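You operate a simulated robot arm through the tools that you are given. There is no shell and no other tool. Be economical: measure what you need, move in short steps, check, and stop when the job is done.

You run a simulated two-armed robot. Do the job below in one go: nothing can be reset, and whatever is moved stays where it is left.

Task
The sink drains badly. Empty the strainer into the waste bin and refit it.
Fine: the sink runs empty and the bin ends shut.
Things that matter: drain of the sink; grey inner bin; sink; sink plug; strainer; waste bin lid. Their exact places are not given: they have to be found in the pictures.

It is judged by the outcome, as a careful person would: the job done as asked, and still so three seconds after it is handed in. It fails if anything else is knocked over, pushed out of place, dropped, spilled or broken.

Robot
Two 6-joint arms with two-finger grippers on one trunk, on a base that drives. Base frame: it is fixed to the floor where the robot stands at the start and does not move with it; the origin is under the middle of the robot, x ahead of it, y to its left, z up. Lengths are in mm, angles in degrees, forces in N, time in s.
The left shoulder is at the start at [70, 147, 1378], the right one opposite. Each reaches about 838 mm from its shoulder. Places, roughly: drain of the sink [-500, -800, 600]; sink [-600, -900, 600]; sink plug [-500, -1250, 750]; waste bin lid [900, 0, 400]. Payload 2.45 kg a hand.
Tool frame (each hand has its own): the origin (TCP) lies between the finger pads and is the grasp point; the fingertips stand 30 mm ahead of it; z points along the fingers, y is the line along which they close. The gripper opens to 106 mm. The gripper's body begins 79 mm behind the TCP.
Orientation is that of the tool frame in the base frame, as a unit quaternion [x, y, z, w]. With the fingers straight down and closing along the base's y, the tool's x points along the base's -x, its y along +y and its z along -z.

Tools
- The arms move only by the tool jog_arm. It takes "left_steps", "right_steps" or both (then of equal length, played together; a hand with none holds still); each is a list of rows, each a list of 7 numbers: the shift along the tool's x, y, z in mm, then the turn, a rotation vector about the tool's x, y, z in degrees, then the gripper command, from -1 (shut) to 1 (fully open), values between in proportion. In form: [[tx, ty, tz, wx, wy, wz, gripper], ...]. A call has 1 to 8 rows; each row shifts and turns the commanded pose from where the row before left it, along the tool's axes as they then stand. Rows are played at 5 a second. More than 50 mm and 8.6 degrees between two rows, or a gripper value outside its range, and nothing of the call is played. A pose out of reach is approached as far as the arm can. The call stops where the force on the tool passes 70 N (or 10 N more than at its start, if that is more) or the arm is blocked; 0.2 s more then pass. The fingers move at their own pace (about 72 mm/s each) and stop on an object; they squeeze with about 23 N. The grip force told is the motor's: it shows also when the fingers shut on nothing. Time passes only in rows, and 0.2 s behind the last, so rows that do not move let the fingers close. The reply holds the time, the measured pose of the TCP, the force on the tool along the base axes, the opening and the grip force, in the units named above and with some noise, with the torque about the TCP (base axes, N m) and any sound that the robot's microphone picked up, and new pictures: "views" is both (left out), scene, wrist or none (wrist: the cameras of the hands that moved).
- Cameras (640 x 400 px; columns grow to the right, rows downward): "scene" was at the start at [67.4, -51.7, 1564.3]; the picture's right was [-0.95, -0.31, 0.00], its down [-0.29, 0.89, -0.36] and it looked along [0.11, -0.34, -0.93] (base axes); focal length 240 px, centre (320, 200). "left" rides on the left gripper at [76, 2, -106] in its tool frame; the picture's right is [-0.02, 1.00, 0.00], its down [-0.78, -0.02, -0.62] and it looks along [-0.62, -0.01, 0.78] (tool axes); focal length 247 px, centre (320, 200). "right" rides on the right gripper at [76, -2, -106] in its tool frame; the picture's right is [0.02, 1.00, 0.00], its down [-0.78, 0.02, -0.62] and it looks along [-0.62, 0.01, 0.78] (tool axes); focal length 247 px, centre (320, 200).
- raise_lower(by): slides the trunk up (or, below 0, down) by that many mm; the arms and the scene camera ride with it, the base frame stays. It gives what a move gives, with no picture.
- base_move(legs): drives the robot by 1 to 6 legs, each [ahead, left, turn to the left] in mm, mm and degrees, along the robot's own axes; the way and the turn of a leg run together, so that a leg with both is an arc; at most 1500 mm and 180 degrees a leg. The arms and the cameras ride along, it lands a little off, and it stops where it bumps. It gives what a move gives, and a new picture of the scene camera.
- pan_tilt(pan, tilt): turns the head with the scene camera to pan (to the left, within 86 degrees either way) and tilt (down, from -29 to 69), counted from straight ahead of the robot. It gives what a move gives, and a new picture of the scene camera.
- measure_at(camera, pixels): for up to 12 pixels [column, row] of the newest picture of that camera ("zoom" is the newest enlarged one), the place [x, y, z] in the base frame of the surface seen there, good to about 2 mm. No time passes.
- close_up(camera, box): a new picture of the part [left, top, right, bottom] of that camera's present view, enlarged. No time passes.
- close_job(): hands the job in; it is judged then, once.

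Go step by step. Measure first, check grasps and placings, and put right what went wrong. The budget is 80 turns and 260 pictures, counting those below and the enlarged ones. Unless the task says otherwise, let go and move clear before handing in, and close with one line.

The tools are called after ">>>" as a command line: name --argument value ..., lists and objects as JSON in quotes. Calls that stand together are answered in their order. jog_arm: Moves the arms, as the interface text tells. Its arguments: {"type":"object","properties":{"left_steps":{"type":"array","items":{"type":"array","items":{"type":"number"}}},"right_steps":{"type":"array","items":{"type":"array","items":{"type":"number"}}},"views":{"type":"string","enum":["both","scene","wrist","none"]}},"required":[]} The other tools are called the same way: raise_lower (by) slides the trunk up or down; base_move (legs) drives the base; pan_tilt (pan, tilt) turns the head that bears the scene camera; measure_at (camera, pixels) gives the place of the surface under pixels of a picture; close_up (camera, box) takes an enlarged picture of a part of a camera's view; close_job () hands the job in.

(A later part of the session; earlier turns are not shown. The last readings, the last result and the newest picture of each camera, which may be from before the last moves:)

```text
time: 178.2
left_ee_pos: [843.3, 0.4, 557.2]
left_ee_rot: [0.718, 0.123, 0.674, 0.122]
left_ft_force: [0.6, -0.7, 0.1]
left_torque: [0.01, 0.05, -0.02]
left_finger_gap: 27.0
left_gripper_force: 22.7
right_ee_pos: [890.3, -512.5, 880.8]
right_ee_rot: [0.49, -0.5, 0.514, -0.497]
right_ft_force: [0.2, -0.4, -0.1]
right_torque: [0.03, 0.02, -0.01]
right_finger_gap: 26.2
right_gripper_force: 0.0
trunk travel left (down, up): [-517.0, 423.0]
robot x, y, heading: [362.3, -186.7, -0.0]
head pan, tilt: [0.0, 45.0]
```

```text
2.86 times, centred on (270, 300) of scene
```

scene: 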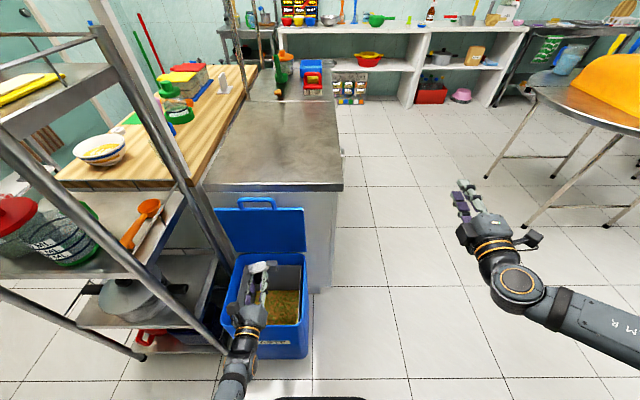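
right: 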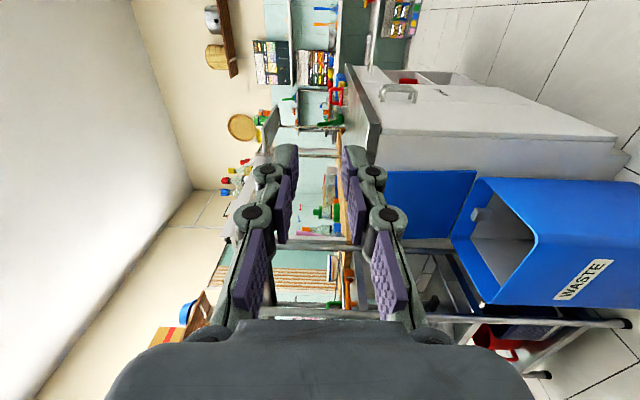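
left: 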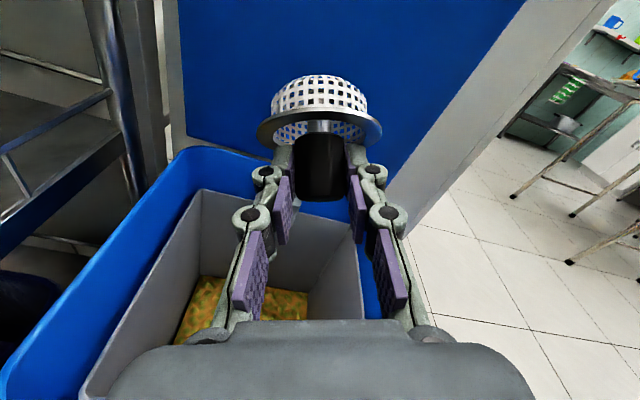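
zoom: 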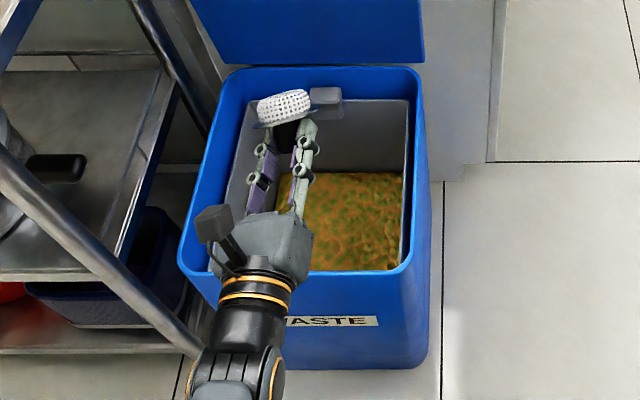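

The basket is clean and the waste is in the inner bin. I'll turn the strainer upright again, back away, and line the right hand up with the lid handle as before.

>>> jog_arm --left_steps '[[0, 0, 0, 0, 0, -8.5, -1], [0, 0, 0, 0, 0, -8.5, -1], [0, 0, 0, 0, 0, -8.5, -1], [0, 0, 0, 0, 0, -8.5, -1], [0, 0, 0, 0, 0, -8.5, -1], [0, 0, 0, 0, 0, -8.5, -1], [0, 0, 0, 0, 0, -8.5, -1], [0, 0, 0, 0, 0, -8.5, -1]]' --views "none"

>>> jog_arm --left_steps '[[0, 0, 0, 0, 0, -8.5, -1], [0, 0, 0, 0, 0, -8.5, -1], [0, 0, 0, 0, 0, -8.5, -1], [0, 0, 0, 0, 0, -8.5, -1], [0, 0, 0, 0, 0, -8.5, -1], [0, 0, 0, 0, 0, -8.5, -1], [0, 0, 0, 0, 0, -8.5, -1], [0, 0, 0, 0, 0, -8.5, -1]]' --views "none"

>>> jog_arm --left_steps '[[0, 0, 0, 0, 0, -8, -1], [0, 0, 0, 0, 0, -8, -1], [0, 0, 0, 0, 0, -8, -1], [0, 0, 0, 0, 8, 0, -1], [0, 0, 0, 0, 8, 0, -1], [0, 0, 0, 0, 8, 0, -1], [0, 0, 0, 0, 8, 0, -1], [0, 0, 0, 0, 8, 0, -1]]' --views "none"

>>> base_move --legs '[[-230, 0, 0]]'

>>> raise_lower --by -122

>>> base_move --legs '[[0, 505, 0]]'

```text
time: 180.0
left_ee_pos: [842.7, 0.8, 557.5]
left_ee_rot: [0.525, 0.504, 0.49, 0.479]
left_ft_force: [0.1, -0.6, -0.4]
left_torque: [-0.04, 0.03, 0.01]
left_finger_gap: 27.2
left_gripper_force: 23.5
right_ee_pos: [890.4, -514.1, 880.6]
right_ee_rot: [0.489, -0.5, 0.513, -0.497]
right_ft_force: [0.1, -1.2, 0.7]
right_torque: [-0.03, 0.0, 0.0]
right_finger_gap: 26.6
right_gripper_force: 0.0
trunk travel left (down, up): [-517.0, 423.0]
robot x, y, heading: [367.9, -183.8, -0.2]
head pan, tilt: [0.0, 45.0]
```

```text
time: 181.8
left_ee_pos: [842.1, 1.8, 557.4]
left_ee_rot: [0.154, 0.712, 0.139, 0.671]
left_ft_force: [-0.4, 0.8, -1.2]
left_torque: [-0.01, 0.0, -0.01]
left_finger_gap: 26.7
left_gripper_force: 22.9
right_ee_pos: [889.5, -512.4, 879.7]
right_ee_rot: [0.489, -0.501, 0.513, -0.497]
right_ft_force: [0.8, -0.1, -0.9]
right_torque: [0.01, 0.01, -0.01]
right_finger_gap: 26.8
right_gripper_force: 0.1
trunk travel left (down, up): [-517.0, 423.0]
robot x, y, heading: [365.5, -186.8, -0.2]
head pan, tilt: [0.0, 45.0]
```

```text
time: 183.6
left_ee_pos: [843.1, 5.7, 557.1]
left_ee_rot: [-0.004, 0.91, 0.006, 0.415]
left_ft_force: [-0.4, -0.4, -0.2]
left_torque: [0.04, 0.0, -0.01]
left_finger_gap: 27.2
left_gripper_force: 23.0
left hand out of reach, approached as far as the arm can: row 5
right_ee_pos: [890.4, -512.3, 880.7]
right_ee_rot: [0.489, -0.501, 0.513, -0.497]
right_ft_force: [0.0, -0.2, -1.1]
right_torque: [0.01, 0.0, 0.03]
right_finger_gap: 26.6
right_gripper_force: 0.0
trunk travel left (down, up): [-517.0, 423.0]
robot x, y, heading: [369.3, -183.6, -0.2]
head pan, tilt: [0.0, 45.0]
```

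```text
time: 185.3
left_ee_pos: [613.3, 6.6, 557.7]
left_ee_rot: [-0.003, 0.909, 0.005, 0.417]
left_ft_force: [-0.3, -0.4, -0.1]
left_torque: [-0.01, 0.01, 0.0]
left_finger_gap: 27.0
left_gripper_force: 23.3
right_ee_pos: [658.4, -511.7, 881.5]
right_ee_rot: [0.489, -0.5, 0.514, -0.497]
right_ft_force: [0.7, -1.1, -0.4]
right_torque: [0.01, 0.04, -0.04]
right_finger_gap: 26.6
right_gripper_force: 0.1
trunk travel left (down, up): [-517.0, 423.0]
robot x, y, heading: [137.6, -183.9, -0.5]
head pan, tilt: [0.0, 45.0]
```

scene: 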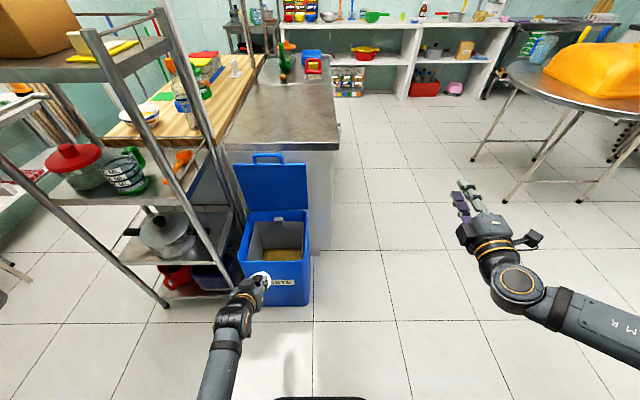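

```text
time: 186.8
left_ee_pos: [613.7, 6.0, 435.7]
left_ee_rot: [-0.004, 0.908, 0.006, 0.418]
left_ft_force: [0.1, -0.7, -0.4]
left_torque: [0.01, 0.02, 0.01]
left_finger_gap: 26.9
left_gripper_force: 22.6
right_ee_pos: [659.3, -512.9, 760.0]
right_ee_rot: [0.489, -0.501, 0.514, -0.496]
right_ft_force: [-0.2, 0.1, -0.3]
right_torque: [0.0, -0.01, -0.02]
right_finger_gap: 26.4
right_gripper_force: 0.0
trunk travel left (down, up): [-395.0, 545.0]
robot x, y, heading: [138.5, -183.7, -0.5]
head pan, tilt: [0.0, 45.0]
```

```text
time: 189.8
left_ee_pos: [613.3, 510.8, 434.7]
left_ee_rot: [-0.005, 0.909, 0.005, 0.416]
left_ft_force: [0.3, -0.7, 0.3]
left_torque: [0.01, 0.0, -0.02]
left_finger_gap: 26.9
left_gripper_force: 23.0
right_ee_pos: [661.1, -7.8, 758.7]
right_ee_rot: [0.49, -0.5, 0.513, -0.497]
right_ft_force: [0.5, -0.9, -0.3]
right_torque: [-0.03, 0.02, -0.01]
right_finger_gap: 26.4
right_gripper_force: 0.1
trunk travel left (down, up): [-395.0, 545.0]
robot x, y, heading: [138.6, 319.8, -0.1]
head pan, tilt: [0.0, 45.0]
```

scene: 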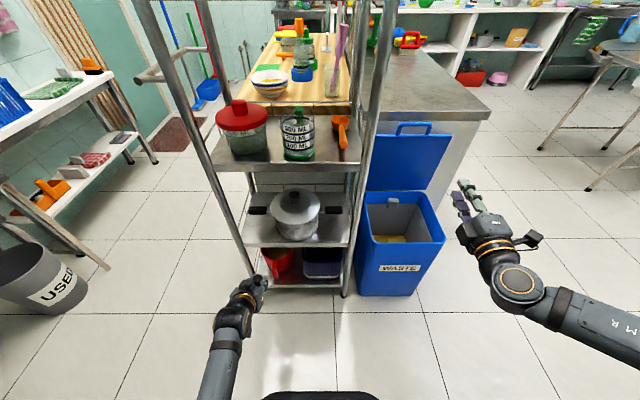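

The right hand is at (661,-8,759), directly in front of the handle. I'll extend it, fingers open around the bar, and close.

>>> jog_arm --right_steps '[[-1, 0.8, 46, 0, 0, 0, 0], [-1, 0.8, 46, 0, 0, 0, 0], [-1, 0.8, 46, 0, 0, 0, 0], [-1, 0.8, 46, 0, 0, 0, 0], [-1, 0.8, 46, 0, 0, 0, 0], [-1, 0.8, 46, 0, 0, 0, 0], [-1, 0.8, 46, 0, 0, 0, 0]]' --views "wrist"

>>> jog_arm --right_steps '[[0, 0, 0, 0, 0, 0, -1], [0, 0, 0, 0, 0, 0, -1], [0, 0, 0, 0, 0, 0, -1]]' --views "both"

```text
time: 191.4
left_ee_pos: [613.7, 511.9, 435.1]
left_ee_rot: [-0.005, 0.909, 0.006, 0.417]
left_ft_force: [0.8, -0.2, -1.1]
left_torque: [0.02, -0.02, 0.0]
left_finger_gap: 27.3
left_gripper_force: 22.7
right_ee_pos: [983.4, -7.1, 759.9]
right_ee_rot: [0.489, -0.5, 0.513, -0.498]
right_ft_force: [-0.1, 0.2, -1.2]
right_torque: [0.01, -0.05, 0.0]
right_finger_gap: 53.1
right_gripper_force: 0.1
trunk travel left (down, up): [-395.0, 545.0]
robot x, y, heading: [139.3, 316.1, -0.1]
head pan, tilt: [0.0, 45.0]
```

right: 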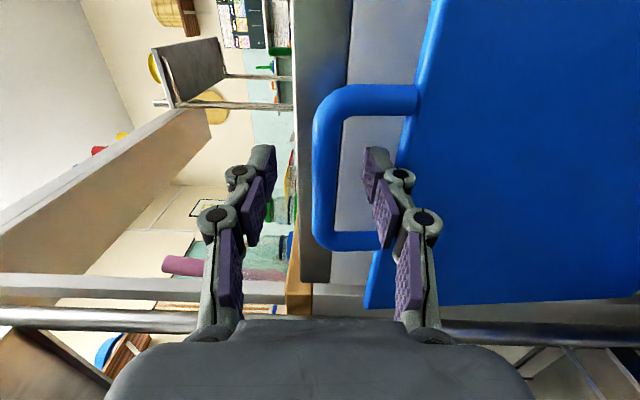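

```text
time: 192.2
left_ee_pos: [614.5, 511.6, 434.0]
left_ee_rot: [-0.005, 0.909, 0.006, 0.416]
left_ft_force: [0.3, 0.4, -0.4]
left_torque: [0.02, 0.03, 0.0]
left_finger_gap: 27.0
left_gripper_force: 22.9
right_ee_pos: [983.6, -7.4, 757.5]
right_ee_rot: [0.491, -0.501, 0.511, -0.497]
right_ft_force: [-0.6, 1.7, -8.0]
right_torque: [0.2, 0.19, -0.21]
right_finger_gap: 13.7
right_gripper_force: 40.7
trunk travel left (down, up): [-395.0, 545.0]
robot x, y, heading: [139.8, 317.8, 0.0]
head pan, tilt: [0.0, 45.0]
```

scene: 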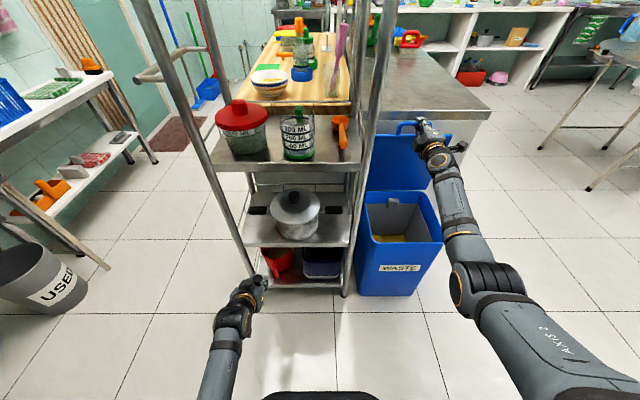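
right: 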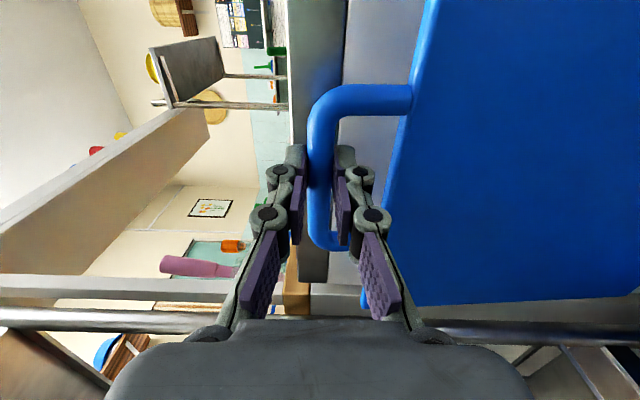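

The handle is gripped (13.7 mm). I'll swing the lid down along the arc, finishing with the trunk.

>>> jog_arm --right_steps '[[0, 5, -31.8, 0, 0, 0, -1], [0, 8.3, -31.1, 0, 0, 0, -1], [0, 11.5, -30.1, 0, 0, 0, -1], [0, 14.6, -28.7, 0, 0, 0, -1], [0, 17.5, -27, 0, 0, 0, -1], [0, 20.3, -25, 0, 0, 0, -1], [0, 22.8, -22.8, 0, 0, 0, -1]]' --views "none"

>>> jog_arm --right_steps '[[0, 25, -20.3, 0, 0, 0, -1], [0, 27, -17.5, 0, 0, 0, -1], [0, 28.7, -14.6, 0, 0, 0, -1], [0, 30.1, -11.5, 0, 0, 0, -1]]' --views "none"

>>> raise_lower --by -45

>>> jog_arm --right_steps '[[0, 0, -8, 0, 0, 0, -1]]' --views "scene"

```text
time: 193.8
left_ee_pos: [611.0, 511.5, 437.8]
left_ee_rot: [-0.004, 0.907, 0.006, 0.421]
left_ft_force: [-0.7, 0.1, -0.6]
left_torque: [-0.03, 0.03, -0.03]
left_finger_gap: 26.9
left_gripper_force: 23.2
right_ee_pos: [785.0, -3.5, 662.1]
right_ee_rot: [0.487, -0.497, 0.516, -0.5]
right_ft_force: [-29.1, -13.0, 29.3]
right_torque: [0.4, -0.45, -0.27]
right_finger_gap: 14.1
right_gripper_force: 40.4
trunk travel left (down, up): [-395.0, 545.0]
robot x, y, heading: [138.1, 316.5, -0.4]
head pan, tilt: [0.0, 45.0]
```

```text
time: 194.8
left_ee_pos: [614.9, 510.2, 435.7]
left_ee_rot: [-0.004, 0.909, 0.006, 0.417]
left_ft_force: [0.5, -0.8, -0.6]
left_torque: [0.02, -0.03, -0.02]
left_finger_gap: 27.0
left_gripper_force: 22.6
right_ee_pos: [740.3, -11.9, 562.0]
right_ee_rot: [0.488, -0.503, 0.511, -0.498]
right_ft_force: [-2.9, -9.5, -0.1]
right_torque: [0.38, -0.01, -0.44]
right_finger_gap: 13.3
right_gripper_force: 36.8
right hand out of reach, approached as far as the arm can: row 2, 3
trunk travel left (down, up): [-395.0, 545.0]
robot x, y, heading: [138.5, 319.3, -0.0]
head pan, tilt: [0.0, 45.0]
```

```text
time: 195.7
left_ee_pos: [612.9, 512.0, 390.5]
left_ee_rot: [-0.005, 0.908, 0.006, 0.418]
left_ft_force: [0.7, -0.3, 0.1]
left_torque: [0.0, 0.0, -0.01]
left_finger_gap: 26.9
left_gripper_force: 22.2
right_ee_pos: [739.8, -7.8, 522.7]
right_ee_rot: [0.489, -0.498, 0.514, -0.498]
right_ft_force: [-31.7, -11.3, 9.6]
right_torque: [0.36, -0.3, 0.25]
right_finger_gap: 12.6
right_gripper_force: 37.0
trunk travel left (down, up): [-350.0, 590.0]
robot x, y, heading: [140.1, 318.2, -0.0]
head pan, tilt: [0.0, 45.0]
```

```text
time: 196.1
left_ee_pos: [616.1, 511.8, 388.6]
left_ee_rot: [-0.005, 0.909, 0.007, 0.416]
left_ft_force: [0.8, 0.8, 0.4]
left_torque: [-0.01, 0.0, 0.0]
left_finger_gap: 27.1
left_gripper_force: 23.4
right_ee_pos: [737.4, -6.6, 518.4]
right_ee_rot: [0.491, -0.5, 0.511, -0.498]
right_ft_force: [15.5, -6.2, -4.5]
right_torque: [0.4, -0.12, 0.14]
right_finger_gap: 12.7
right_gripper_force: 37.1
trunk travel left (down, up): [-350.0, 590.0]
robot x, y, heading: [140.6, 319.3, 0.0]
head pan, tilt: [0.0, 45.0]
```

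scene: 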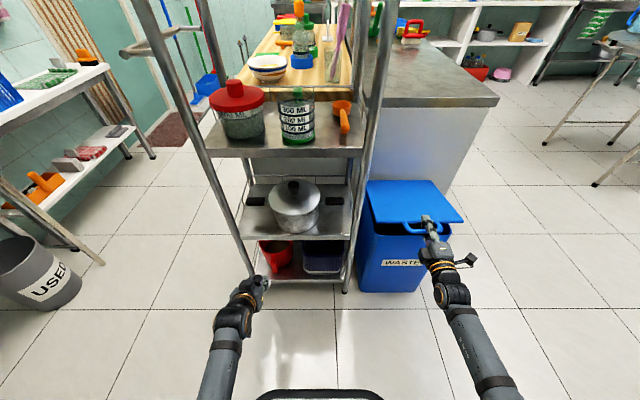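

The lid is at about 13°. Another 70 mm of trunk travel closes it, then I'll let go, back off and check.

>>> raise_lower --by -35

>>> jog_arm --right_steps '[[0, 0, -8, 0, 0, 0, -1]]' --views "none"

>>> raise_lower --by -36

>>> jog_arm --right_steps '[[0, 0, 0, 0, 0, 0, 0], [0, 0, 0, 0, 0, 0, 0], [0, 0, 0, 0, 0, 0, 0]]' --views "none"

>>> base_move --legs '[[-150, 0, 0]]'

>>> close_up --camera "scene" --box '[320, 130, 480, 300]'

>>> measure_at --camera "zoom" --pixels '[[200, 200], [300, 200], [250, 130], [270, 280], [320, 240], [220, 160]]'

```text
time: 196.9
left_ee_pos: [613.4, 511.6, 356.4]
left_ee_rot: [-0.004, 0.908, 0.006, 0.418]
left_ft_force: [0.7, -0.3, -0.9]
left_torque: [0.01, -0.01, 0.0]
left_finger_gap: 27.1
left_gripper_force: 23.2
right_ee_pos: [730.0, -6.5, 485.3]
right_ee_rot: [0.49, -0.5, 0.513, -0.497]
right_ft_force: [-38.0, 11.5, 4.9]
right_torque: [0.1, -0.13, 0.58]
right_finger_gap: 13.3
right_gripper_force: 36.8
trunk travel left (down, up): [-315.0, 625.0]
robot x, y, heading: [136.1, 318.3, 0.2]
head pan, tilt: [0.0, 45.0]
```

```text
time: 197.3
left_ee_pos: [614.9, 511.2, 353.6]
left_ee_rot: [-0.005, 0.909, 0.006, 0.416]
left_ft_force: [-0.1, 0.0, -0.9]
left_torque: [-0.01, -0.01, -0.04]
left_finger_gap: 27.3
left_gripper_force: 23.5
right_ee_pos: [726.5, -8.5, 484.5]
right_ee_rot: [0.49, -0.499, 0.513, -0.498]
right_ft_force: [5.1, -2.9, -1.2]
right_torque: [0.31, 0.0, 0.16]
right_finger_gap: 12.8
right_gripper_force: 37.2
trunk travel left (down, up): [-315.0, 625.0]
robot x, y, heading: [137.0, 317.9, -0.0]
head pan, tilt: [0.0, 45.0]
```

```text
time: 198.1
left_ee_pos: [612.6, 510.5, 318.7]
left_ee_rot: [-0.005, 0.909, 0.007, 0.417]
left_ft_force: [0.0, 1.0, -0.9]
left_torque: [0.0, 0.01, 0.0]
left_finger_gap: 27.2
left_gripper_force: 23.2
right_ee_pos: [725.4, -7.9, 450.7]
right_ee_rot: [0.489, -0.499, 0.513, -0.499]
right_ft_force: [-1.6, -4.2, 5.2]
right_torque: [0.26, 0.03, -0.08]
right_finger_gap: 12.8
right_gripper_force: 36.4
trunk travel left (down, up): [-279.0, 661.0]
robot x, y, heading: [139.9, 316.0, 0.1]
head pan, tilt: [0.0, 45.0]
```

```text
time: 198.9
left_ee_pos: [612.8, 510.6, 318.8]
left_ee_rot: [-0.005, 0.909, 0.007, 0.416]
left_ft_force: [-0.3, 0.1, -1.0]
left_torque: [0.02, 0.03, -0.02]
left_finger_gap: 26.8
left_gripper_force: 23.2
right_ee_pos: [723.6, -7.2, 449.6]
right_ee_rot: [0.49, -0.499, 0.513, -0.497]
right_ft_force: [-4.7, 1.9, -0.2]
right_torque: [0.05, 0.09, 0.09]
right_finger_gap: 54.8
right_gripper_force: 0.7
trunk travel left (down, up): [-279.0, 661.0]
robot x, y, heading: [136.0, 318.6, 0.0]
head pan, tilt: [0.0, 45.0]
```

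```text
time: 200.2
left_ee_pos: [463.5, 511.7, 319.1]
left_ee_rot: [-0.004, 0.909, 0.005, 0.417]
left_ft_force: [-0.4, 0.6, -0.1]
left_torque: [-0.02, -0.03, 0.01]
left_finger_gap: 27.3
left_gripper_force: 23.3
right_ee_pos: [575.2, -7.5, 448.7]
right_ee_rot: [0.489, -0.5, 0.513, -0.498]
right_ft_force: [-0.4, 0.1, 0.7]
right_torque: [-0.02, 0.01, 0.0]
right_finger_gap: 52.9
right_gripper_force: 0.0
trunk travel left (down, up): [-279.0, 661.0]
robot x, y, heading: [-10.5, 315.9, -0.2]
head pan, tilt: [0.0, 45.0]
```

scene: 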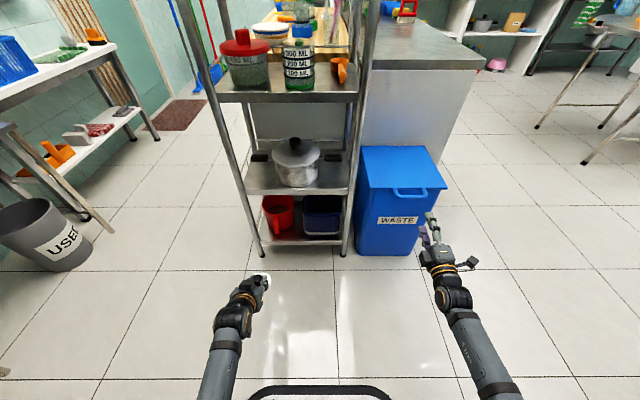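

```text
2.35 times, centred on (400, 215) of scene
```

zoom: 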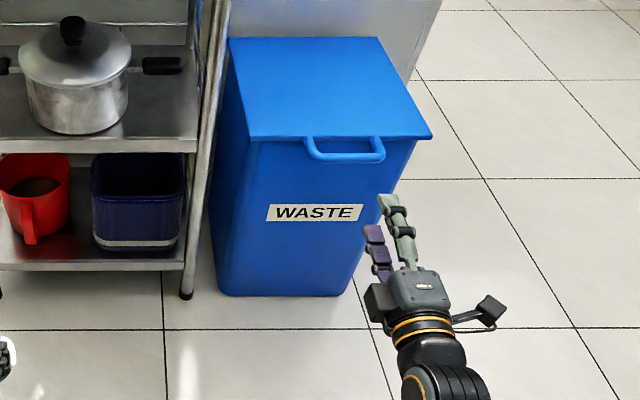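

```text
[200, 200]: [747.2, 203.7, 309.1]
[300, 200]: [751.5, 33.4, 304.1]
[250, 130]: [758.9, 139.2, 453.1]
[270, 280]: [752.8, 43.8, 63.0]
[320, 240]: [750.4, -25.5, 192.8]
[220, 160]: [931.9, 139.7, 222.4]
```

The lid is shut: its front edge is at z≈453 and the bin hasn't moved. Now I'll raise the trunk, drive back to the sink side and restore the left hand's earlier placing pose.

>>> raise_lower --by 400

>>> raise_lower --by 202

>>> base_move --legs '[[0, -1215, 0], [210, 0, 0], [0, 0, 89], [0, -290, 0], [-390, 0, 0]]'

>>> jog_arm --left_steps '[[-1.2, 40, -1.2, 0, 0.5, 0, -1], [-1.2, 40, -1.2, 0, 0.5, 0, -1], [-1.2, 40, -1.2, 0, 0.5, 0, -1], [-1.2, 40, -1.2, 0, 0.5, 0, -1], [-1.2, 40, -1.2, 0, 0.5, 0, -1], [-1.2, 40, -1.2, 0, 0.5, 0, -1], [-1.2, 40, -1.2, 0, 0.5, 0, -1], [-1.2, 40, -1.2, 0, 0.3, 0, -1]]' --views "wrist"

>>> pan_tilt --pan 35 --tilt 50

```text
time: 204.1
left_ee_pos: [465.4, 511.5, 717.9]
left_ee_rot: [-0.005, 0.909, 0.006, 0.416]
left_ft_force: [-0.5, -0.3, 0.1]
left_torque: [0.02, -0.01, 0.01]
left_finger_gap: 27.2
left_gripper_force: 22.8
right_ee_pos: [575.2, -8.0, 849.1]
right_ee_rot: [0.49, -0.5, 0.513, -0.497]
right_ft_force: [-0.6, 0.4, 0.8]
right_torque: [0.02, -0.01, 0.0]
right_finger_gap: 53.0
right_gripper_force: 0.1
trunk travel left (down, up): [-679.0, 261.0]
robot x, y, heading: [-12.7, 320.6, 0.0]
head pan, tilt: [0.0, 45.0]
```

```text
time: 206.2
left_ee_pos: [463.9, 511.5, 920.2]
left_ee_rot: [-0.005, 0.909, 0.007, 0.416]
left_ft_force: [-0.2, -0.2, -0.2]
left_torque: [0.02, 0.01, -0.01]
left_finger_gap: 27.2
left_gripper_force: 23.0
right_ee_pos: [575.0, -7.5, 1051.3]
right_ee_rot: [0.49, -0.499, 0.513, -0.497]
right_ft_force: [-0.6, 0.7, -0.4]
right_torque: [-0.02, -0.01, 0.01]
right_finger_gap: 53.1
right_gripper_force: 0.1
trunk travel left (down, up): [-881.0, 59.0]
robot x, y, heading: [-13.5, 317.6, -0.1]
head pan, tilt: [0.0, 45.0]
```

```text
time: 221.1
left_ee_pos: [297.1, -813.5, 921.1]
left_ee_rot: [-0.639, 0.647, 0.295, 0.294]
left_ft_force: [0.6, -1.0, -0.6]
left_torque: [-0.02, 0.02, 0.01]
left_finger_gap: 27.1
left_gripper_force: 22.4
right_ee_pos: [818.7, -713.9, 1050.4]
right_ee_rot: [-0.7, 0.015, -0.02, 0.714]
right_ft_force: [-0.5, 0.1, -0.8]
right_torque: [-0.01, -0.03, 0.01]
right_finger_gap: 52.9
right_gripper_force: 0.1
trunk travel left (down, up): [-881.0, 59.0]
robot x, y, heading: [475.6, -1295.3, 88.8]
head pan, tilt: [0.0, 45.0]
```

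scene: 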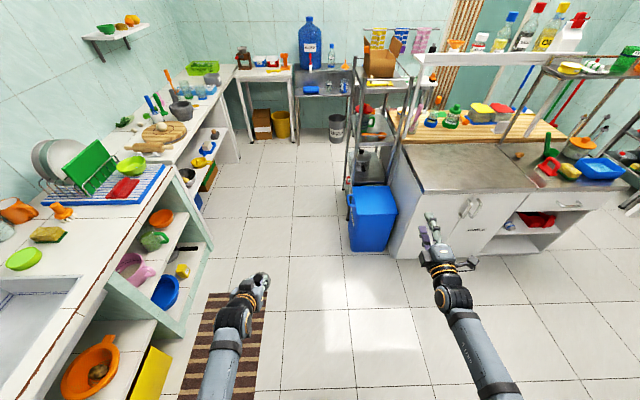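

```text
time: 222.9
left_ee_pos: [-24.8, -812.5, 935.7]
left_ee_rot: [-0.648, 0.656, 0.275, 0.273]
left_ft_force: [0.1, -0.4, -1.1]
left_torque: [0.0, -0.02, 0.0]
left_finger_gap: 27.1
left_gripper_force: 23.0
right_ee_pos: [817.1, -715.8, 1050.3]
right_ee_rot: [-0.7, 0.014, -0.02, 0.714]
right_ft_force: [-0.6, -0.4, -0.6]
right_torque: [0.01, -0.03, -0.01]
right_finger_gap: 52.8
right_gripper_force: 0.0
trunk travel left (down, up): [-881.0, 59.0]
robot x, y, heading: [480.8, -1295.6, 88.7]
head pan, tilt: [0.0, 45.0]
```

left: 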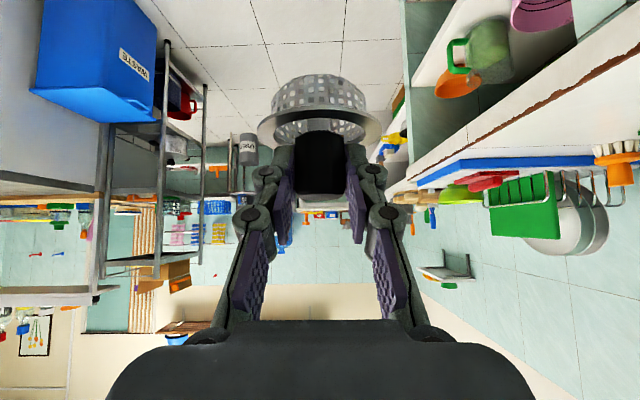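

```text
time: 223.9
left_ee_pos: [-22.3, -811.5, 936.8]
left_ee_rot: [-0.648, 0.656, 0.274, 0.273]
left_ft_force: [0.6, 1.2, -0.5]
left_torque: [0.0, 0.03, -0.01]
left_finger_gap: 27.2
left_gripper_force: 22.7
right_ee_pos: [818.0, -716.2, 1050.9]
right_ee_rot: [-0.7, 0.016, -0.019, 0.714]
right_ft_force: [-1.2, 0.2, -0.5]
right_torque: [0.01, 0.02, -0.04]
right_finger_gap: 52.8
right_gripper_force: 0.0
trunk travel left (down, up): [-881.0, 59.0]
robot x, y, heading: [476.7, -1297.3, 88.6]
head pan, tilt: [35.0, 50.0]
```

scene: 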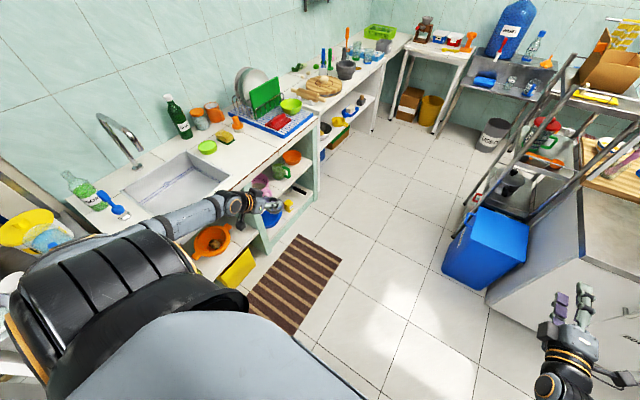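

The hand orientation is back to the grasp pose within 2.5°, and the strainer is held at (318,128) in the left picture. I'll trim that, move left over the drain, lower the trunk and check the alignment.

>>> jog_arm --left_steps '[[0, 0, 0, -2.5, 0, 0, -1]]' --views "none"

>>> base_move --legs '[[-6, 447, 0]]'

>>> raise_lower --by -150

>>> jog_arm --left_steps '[[0, 0, 0, 0, 0, 0, -1]]' --views "both"

>>> close_up --camera "left" --box '[200, 0, 440, 200]'

>>> close_up --camera "scene" --box '[220, 160, 320, 250]'

```text
time: 224.3
left_ee_pos: [-22.5, -812.8, 936.3]
left_ee_rot: [0.653, -0.651, -0.288, -0.258]
left_ft_force: [-1.0, 0.5, 0.3]
left_torque: [0.01, -0.02, -0.02]
left_finger_gap: 27.1
left_gripper_force: 22.5
right_ee_pos: [818.2, -716.3, 1050.3]
right_ee_rot: [-0.699, 0.015, -0.019, 0.714]
right_ft_force: [-0.2, -0.4, 0.1]
right_torque: [0.02, -0.02, 0.01]
right_finger_gap: 53.0
right_gripper_force: 0.1
trunk travel left (down, up): [-881.0, 59.0]
robot x, y, heading: [477.1, -1293.5, 89.1]
head pan, tilt: [35.0, 50.0]
```

```text
time: 227.0
left_ee_pos: [-467.6, -804.0, 937.0]
left_ee_rot: [0.652, -0.652, -0.288, -0.259]
left_ft_force: [-0.3, 0.0, -0.1]
left_torque: [0.01, 0.01, 0.02]
left_finger_gap: 26.8
left_gripper_force: 23.0
right_ee_pos: [372.1, -710.5, 1051.6]
right_ee_rot: [-0.699, 0.019, -0.021, 0.714]
right_ft_force: [0.2, -0.2, 0.2]
right_torque: [-0.04, -0.01, 0.0]
right_finger_gap: 53.0
right_gripper_force: 0.1
trunk travel left (down, up): [-881.0, 59.0]
robot x, y, heading: [32.6, -1284.7, 88.2]
head pan, tilt: [35.0, 50.0]
```

scene: 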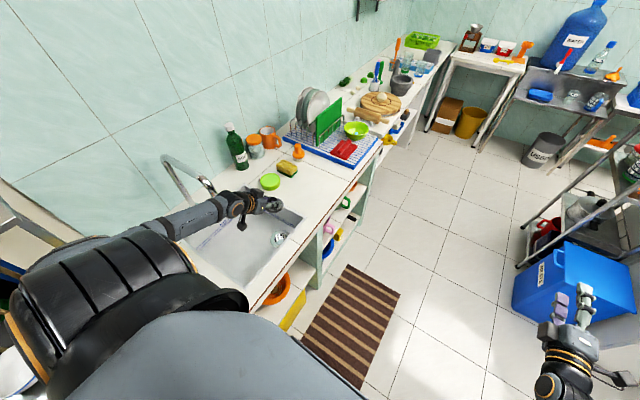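

```text
time: 228.7
left_ee_pos: [-469.9, -803.7, 785.5]
left_ee_rot: [0.653, -0.651, -0.288, -0.259]
left_ft_force: [-0.1, -0.4, 0.3]
left_torque: [0.0, 0.0, 0.0]
left_finger_gap: 27.0
left_gripper_force: 23.1
right_ee_pos: [371.7, -712.0, 900.4]
right_ee_rot: [-0.699, 0.018, -0.021, 0.714]
right_ft_force: [0.1, -0.4, 0.3]
right_torque: [0.01, -0.03, -0.01]
right_finger_gap: 53.0
right_gripper_force: 0.1
trunk travel left (down, up): [-731.0, 209.0]
robot x, y, heading: [29.0, -1287.0, 88.3]
head pan, tilt: [35.0, 50.0]
```

```text
time: 229.1
left_ee_pos: [-469.6, -804.4, 786.1]
left_ee_rot: [0.652, -0.652, -0.287, -0.259]
left_ft_force: [0.1, 0.3, -0.1]
left_torque: [-0.01, 0.01, 0.03]
left_finger_gap: 27.0
left_gripper_force: 23.4
right_ee_pos: [372.4, -711.1, 900.9]
right_ee_rot: [-0.699, 0.017, -0.021, 0.715]
right_ft_force: [-0.7, 0.3, 0.6]
right_torque: [-0.01, 0.03, 0.01]
right_finger_gap: 53.0
right_gripper_force: 0.0
trunk travel left (down, up): [-731.0, 209.0]
robot x, y, heading: [29.2, -1286.9, 88.5]
head pan, tilt: [35.0, 50.0]
```

scene: 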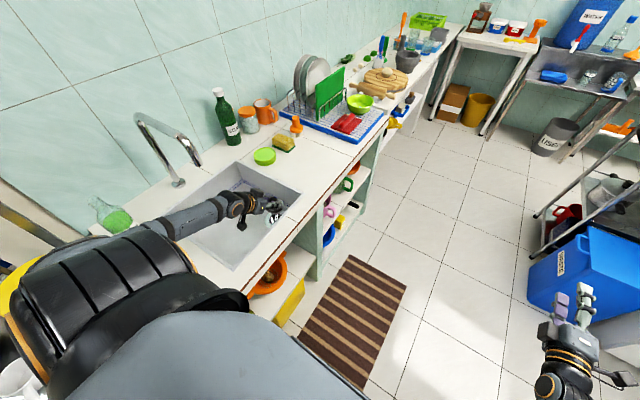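
left: 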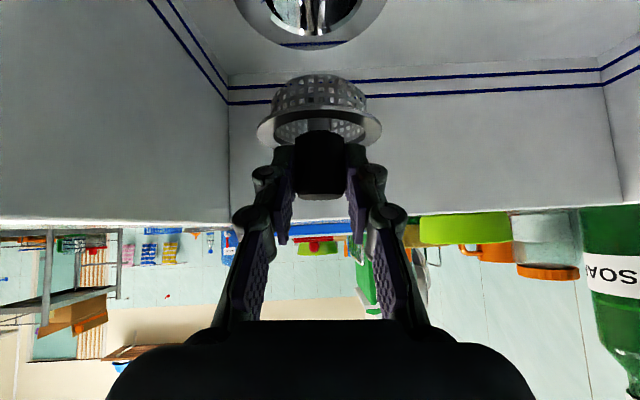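

```text
2.00 times, centred on (320, 100) of left
```

zoom: 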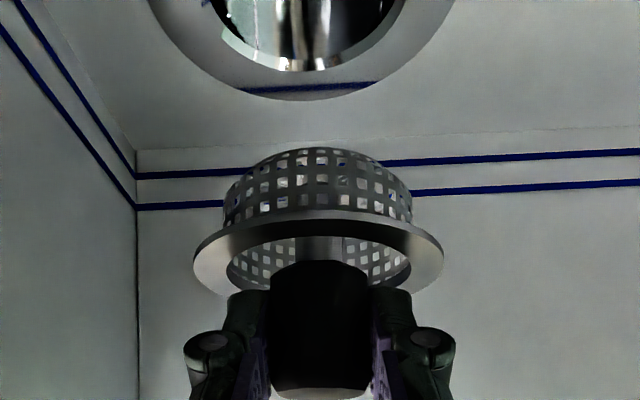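

```text
4.44 times, centred on (270, 205) of scene
```

zoom: 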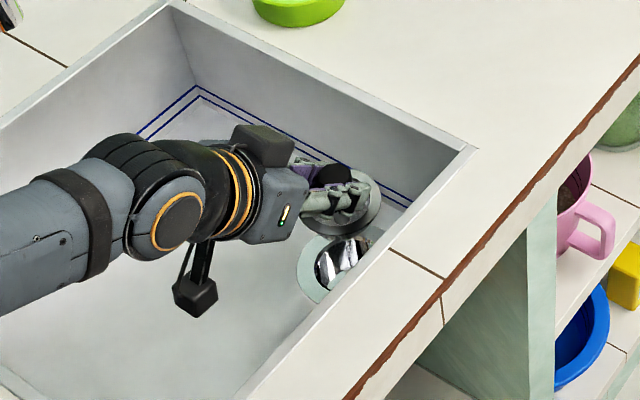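

The drain hole (315,15) and strainer (318,125) are aligned left-right, and the strainer sits about 3 mm lower in the grip than before. I'll shift by the 2 mm offset and lower it to just above the seat, then slowly onto it.

>>> jog_arm --left_steps '[[1.4, -1, -1.4, 0, 0, 0, -1], [10, 0, 10, 0, 0, 0, -1], [10, 0, 10, 0, 0, 0, -1], [10, 0, 10, 0, 0, 0, -1], [9, 0, 9, 0, 0, 0, -1], [7, 0, 7, 0, 0, 0, -1]]' --views "wrist"

>>> jog_arm --left_steps '[[3, 0, 3, 0, 0, 0, -1], [3, 0, 3, 0, 0, 0, -1], [2, 0, 2, 0, 0, 0, -1]]' --views "wrist"

>>> jog_arm --left_steps '[[1.5, 0, 1.5, 0, 0, 0, -1], [1.5, 0, 1.5, 0, 0, 0, -1], [0, 0, 0, 0, 0, 0, -1]]' --views "wrist"

>>> close_up --camera "left" --box '[200, 40, 440, 240]'

```text
time: 230.5
left_ee_pos: [-471.4, -805.0, 721.4]
left_ee_rot: [0.652, -0.651, -0.289, -0.26]
left_ft_force: [-0.7, -0.4, 0.6]
left_torque: [-0.05, 0.02, 0.01]
left_finger_gap: 27.0
left_gripper_force: 22.2
right_ee_pos: [371.2, -711.2, 900.6]
right_ee_rot: [-0.7, 0.017, -0.021, 0.714]
right_ft_force: [0.2, 0.0, 0.0]
right_torque: [0.0, 0.03, -0.01]
right_finger_gap: 53.0
right_gripper_force: 0.0
trunk travel left (down, up): [-731.0, 209.0]
robot x, y, heading: [29.7, -1289.9, 88.3]
head pan, tilt: [35.0, 50.0]
```

left: 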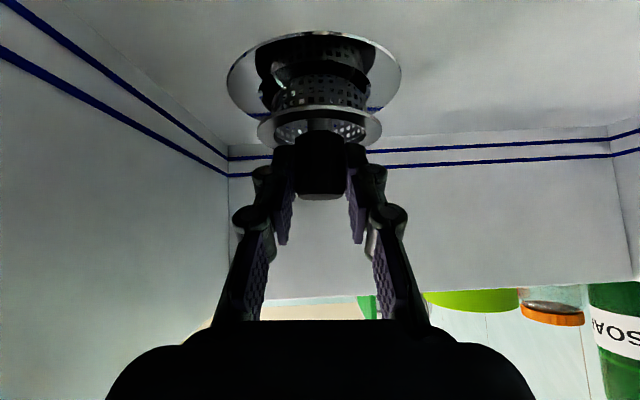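

```text
time: 231.3
left_ee_pos: [-471.6, -804.7, 709.1]
left_ee_rot: [0.653, -0.651, -0.287, -0.259]
left_ft_force: [3.6, -0.7, -1.3]
left_torque: [-0.03, -0.21, -0.13]
left_finger_gap: 27.3
left_gripper_force: 23.1
right_ee_pos: [371.4, -710.6, 900.3]
right_ee_rot: [-0.699, 0.017, -0.02, 0.715]
right_ft_force: [0.1, -0.1, 0.9]
right_torque: [-0.01, 0.01, -0.06]
right_finger_gap: 52.8
right_gripper_force: 0.1
trunk travel left (down, up): [-731.0, 209.0]
robot x, y, heading: [28.2, -1290.7, 88.2]
head pan, tilt: [35.0, 50.0]
```

left: 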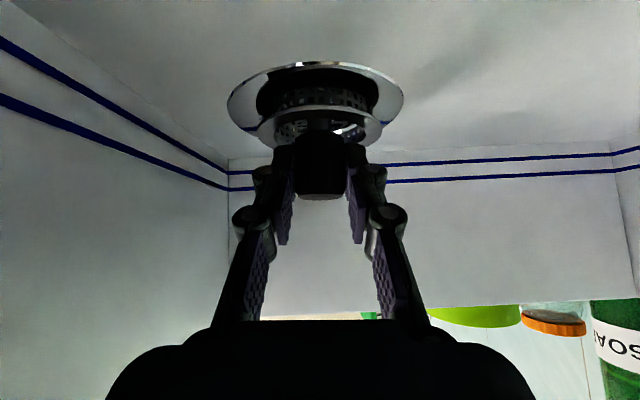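

```text
time: 232.1
left_ee_pos: [-470.8, -805.6, 705.9]
left_ee_rot: [0.652, -0.652, -0.288, -0.259]
left_ft_force: [3.6, -0.7, 0.9]
left_torque: [-0.03, -0.15, -0.06]
left_finger_gap: 27.2
left_gripper_force: 23.1
right_ee_pos: [373.2, -710.7, 900.8]
right_ee_rot: [-0.698, 0.016, -0.022, 0.715]
right_ft_force: [0.6, 1.1, 0.7]
right_torque: [0.02, 0.02, 0.02]
right_finger_gap: 52.7
right_gripper_force: 0.0
trunk travel left (down, up): [-731.0, 209.0]
robot x, y, heading: [32.6, -1292.6, 88.5]
head pan, tilt: [35.0, 50.0]
```

left: 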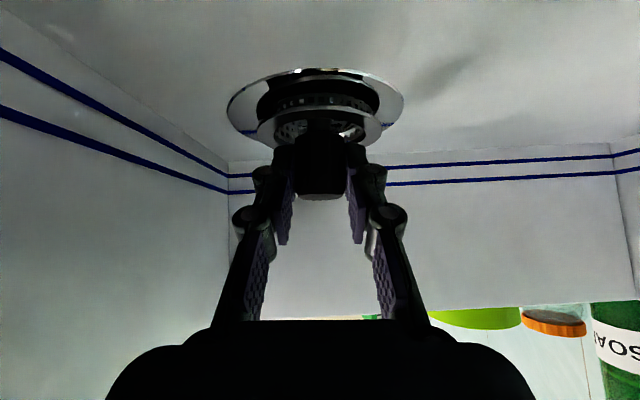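

```text
2.00 times, centred on (320, 140) of left
```

zoom: 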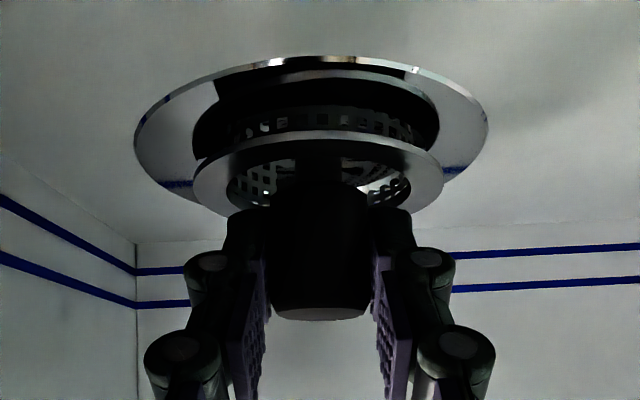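

The basket is entering the hole, with the rim about 8 mm above its seat and a slight 3.6 N side force. I'll ease 1 mm in +x and keep lowering in small steps.

>>> jog_arm --left_steps '[[1.5, -1.2, 1.5, 0, 0, 0, -1], [1.5, 0, 1.5, 0, 0, 0, -1], [0, 0, 0, 0, 0, 0, -1]]' --views "none"

>>> jog_arm --left_steps '[[1.5, 0, 1.5, 0, 0, 0, -1], [1, 0, 1, 0, 0, 0, -1], [0, 0, 0, 0, 0, 0, -1]]' --views "wrist"

>>> jog_arm --left_steps '[[1, 0, 1, 0, 0, 0, -1], [0, 0, 0, 0, 0, 0, -1]]' --views "wrist"

>>> close_up --camera "left" --box '[200, 40, 440, 240]'

```text
time: 232.9
left_ee_pos: [-469.8, -805.1, 701.3]
left_ee_rot: [0.653, -0.651, -0.288, -0.259]
left_ft_force: [0.8, -0.4, 0.0]
left_torque: [-0.03, -0.02, -0.01]
left_finger_gap: 27.4
left_gripper_force: 23.0
right_ee_pos: [370.8, -712.5, 901.5]
right_ee_rot: [-0.699, 0.017, -0.022, 0.714]
right_ft_force: [0.0, -0.1, -1.3]
right_torque: [-0.02, 0.0, 0.04]
right_finger_gap: 52.8
right_gripper_force: 0.0
trunk travel left (down, up): [-731.0, 209.0]
robot x, y, heading: [33.3, -1289.4, 88.4]
head pan, tilt: [35.0, 50.0]
```

```text
time: 233.7
left_ee_pos: [-470.2, -804.9, 700.2]
left_ee_rot: [0.652, -0.651, -0.29, -0.259]
left_ft_force: [-3.6, -0.4, 14.4]
left_torque: [0.04, -0.33, 0.08]
left_finger_gap: 27.2
left_gripper_force: 23.1
right_ee_pos: [372.2, -713.0, 900.9]
right_ee_rot: [-0.699, 0.018, -0.02, 0.715]
right_ft_force: [0.1, -0.3, 0.6]
right_torque: [0.01, -0.02, -0.03]
right_finger_gap: 53.4
right_gripper_force: 0.0
trunk travel left (down, up): [-731.0, 209.0]
robot x, y, heading: [29.2, -1288.3, 88.8]
head pan, tilt: [35.0, 50.0]
```

left: 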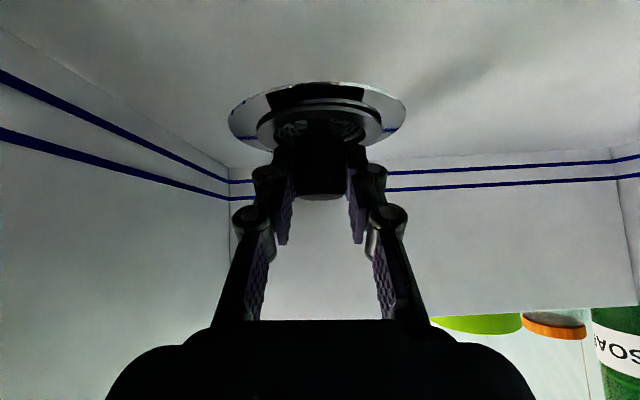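

```text
time: 234.3
left_ee_pos: [-471.0, -805.2, 700.1]
left_ee_rot: [0.652, -0.651, -0.29, -0.258]
left_ft_force: [-9.2, 1.4, 19.8]
left_torque: [0.2, -0.36, 0.17]
left_finger_gap: 27.8
left_gripper_force: 22.8
right_ee_pos: [373.1, -712.1, 900.8]
right_ee_rot: [-0.698, 0.018, -0.021, 0.716]
right_ft_force: [-0.1, 0.2, 0.2]
right_torque: [-0.03, -0.04, -0.01]
right_finger_gap: 53.1
right_gripper_force: 0.1
trunk travel left (down, up): [-731.0, 209.0]
robot x, y, heading: [31.7, -1291.4, 88.5]
head pan, tilt: [35.0, 50.0]
```

left: 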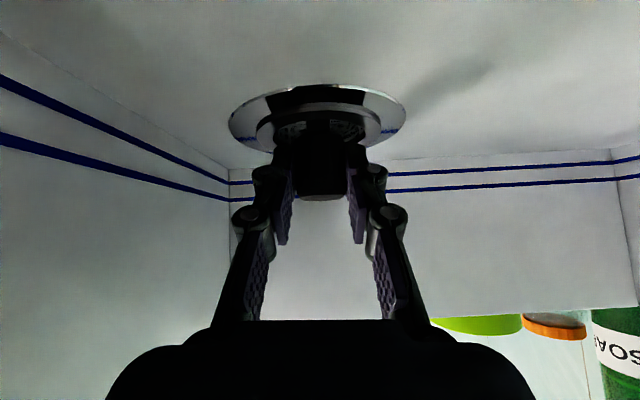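

```text
2.00 times, centred on (320, 140) of left
```

zoom: 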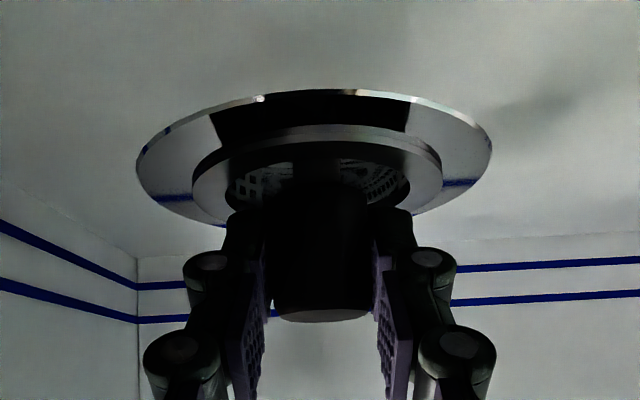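

The rim is pressing on its seat (20 N at z≈700, as expected). I'll open the fingers, lift straight up and check that the strainer sits flat.

>>> jog_arm --left_steps '[[0, 0, 0, 0, 0, 0, 0], [0, 0, 0, 0, 0, 0, 0], [0, 0, 0, 0, 0, 0, 0], [-10, 0, -10, 0, 0, 0, 0], [-20, 0, -20, 0, 0, 0, 0], [-25, 0, -25, 0, 0, 0, 0]]' --views "both"

>>> close_up --camera "left" --box '[220, 0, 420, 100]'

>>> close_up --camera "scene" --box '[240, 170, 310, 240]'

>>> measure_at --camera "left" --pixels '[[318, 70], [308, 65], [330, 65], [320, 60], [270, 25], [370, 25], [260, 10], [380, 10]]'

```text
time: 235.7
left_ee_pos: [-465.9, -804.8, 774.3]
left_ee_rot: [0.652, -0.652, -0.287, -0.259]
left_ft_force: [-0.1, -0.3, 0.2]
left_torque: [0.01, 0.02, 0.0]
left_finger_gap: 52.9
left_gripper_force: 0.0
right_ee_pos: [372.0, -711.7, 901.0]
right_ee_rot: [-0.699, 0.017, -0.022, 0.715]
right_ft_force: [0.2, 0.0, -0.4]
right_torque: [0.01, -0.02, -0.04]
right_finger_gap: 52.9
right_gripper_force: 0.1
trunk travel left (down, up): [-731.0, 209.0]
robot x, y, heading: [25.9, -1290.5, 88.5]
head pan, tilt: [35.0, 50.0]
```

scene: 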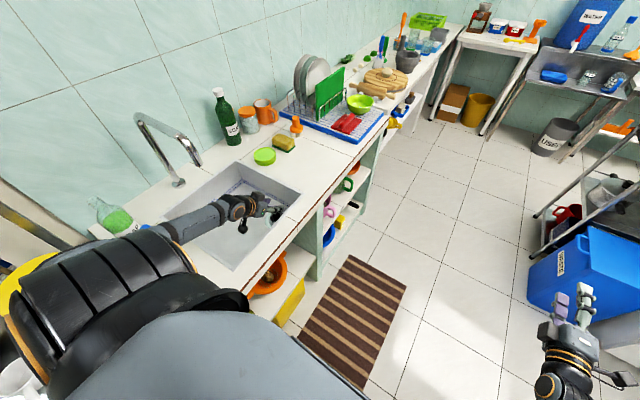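
left: 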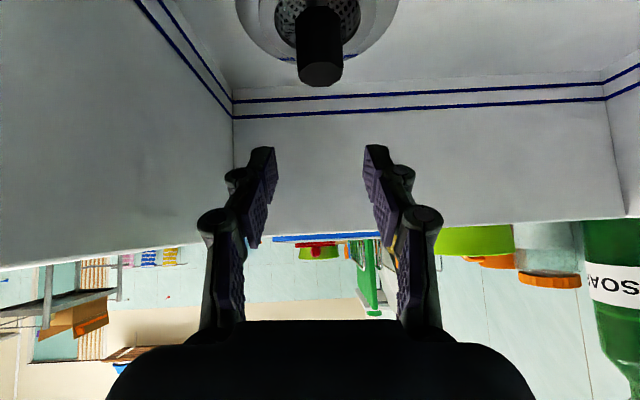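

```text
3.20 times, centred on (320, 50) of left
```

zoom: 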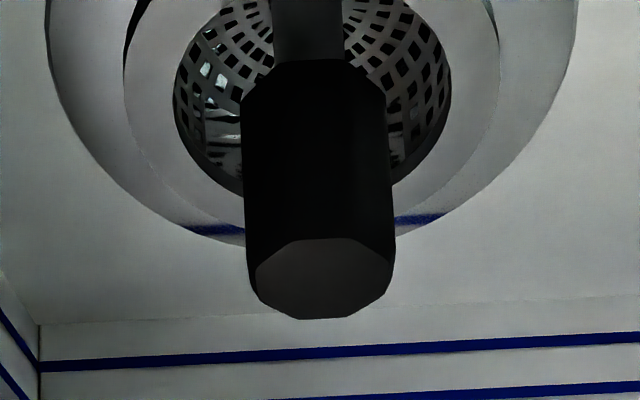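

```text
5.71 times, centred on (275, 205) of scene
```

zoom: 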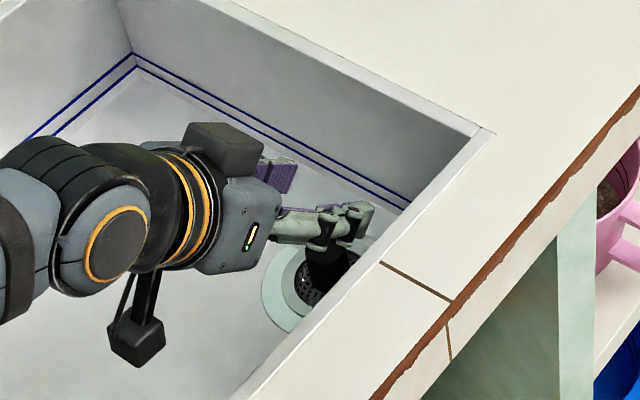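

```text
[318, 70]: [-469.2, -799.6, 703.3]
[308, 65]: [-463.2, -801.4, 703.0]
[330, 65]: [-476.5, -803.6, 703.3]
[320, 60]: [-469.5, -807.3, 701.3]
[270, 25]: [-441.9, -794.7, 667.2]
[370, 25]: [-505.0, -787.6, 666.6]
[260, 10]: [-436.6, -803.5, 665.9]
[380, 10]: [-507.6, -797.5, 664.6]
```

The strainer is seated flat: knob top at 703, as originally, mesh clean and the sink dry. I'll raise clear, move away and take a final look.

>>> raise_lower --by 150

>>> base_move --legs '[[0, -450, 0]]'

>>> close_up --camera "scene" --box '[50, 60, 330, 260]'

>>> close_up --camera "scene" --box '[400, 130, 560, 320]'

```text
time: 237.5
left_ee_pos: [-466.8, -804.9, 923.8]
left_ee_rot: [0.653, -0.652, -0.287, -0.258]
left_ft_force: [-0.3, 0.4, -0.4]
left_torque: [0.0, 0.04, -0.01]
left_finger_gap: 53.0
left_gripper_force: 0.1
right_ee_pos: [371.9, -709.7, 1049.4]
right_ee_rot: [-0.7, 0.017, -0.021, 0.714]
right_ft_force: [0.2, -0.2, -0.3]
right_torque: [0.02, -0.03, 0.0]
right_finger_gap: 52.9
right_gripper_force: 0.0
trunk travel left (down, up): [-881.0, 59.0]
robot x, y, heading: [30.1, -1290.3, 88.4]
head pan, tilt: [35.0, 50.0]
```

```text
time: 240.2
left_ee_pos: [-19.4, -819.9, 923.2]
left_ee_rot: [0.652, -0.652, -0.288, -0.259]
left_ft_force: [-0.5, -1.1, 0.0]
left_torque: [0.02, 0.01, 0.0]
left_finger_gap: 53.2
left_gripper_force: 0.1
right_ee_pos: [820.7, -724.5, 1050.1]
right_ee_rot: [-0.7, 0.017, -0.021, 0.714]
right_ft_force: [0.5, -0.6, 0.0]
right_torque: [0.05, 0.01, -0.03]
right_finger_gap: 53.3
right_gripper_force: 0.1
trunk travel left (down, up): [-881.0, 59.0]
robot x, y, heading: [480.2, -1299.2, 88.2]
head pan, tilt: [35.0, 50.0]
```

scene: 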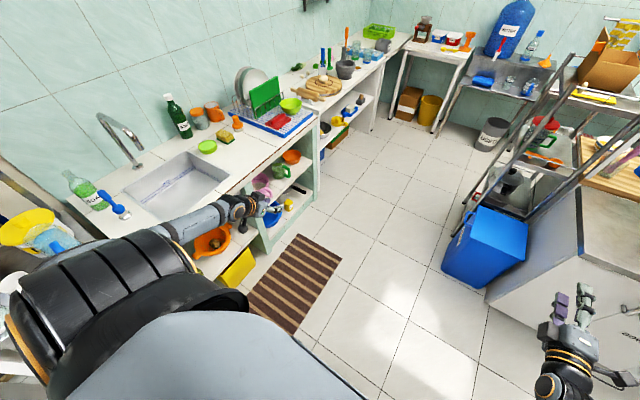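

```text
2.00 times, centred on (190, 160) of scene
```

zoom: 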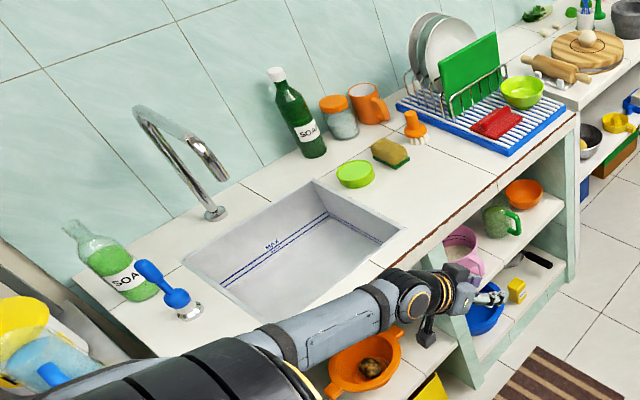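

```text
2.11 times, centred on (480, 225) of scene
```

zoom: 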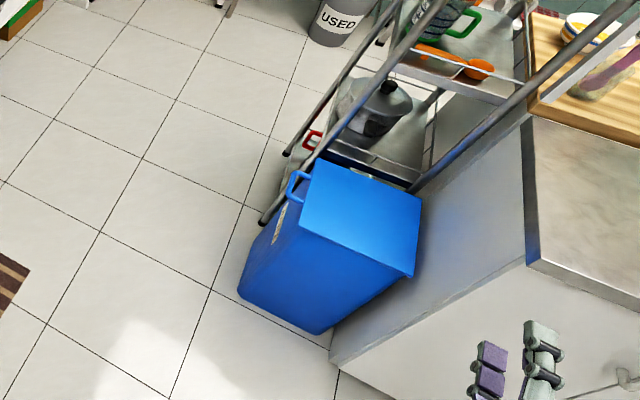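

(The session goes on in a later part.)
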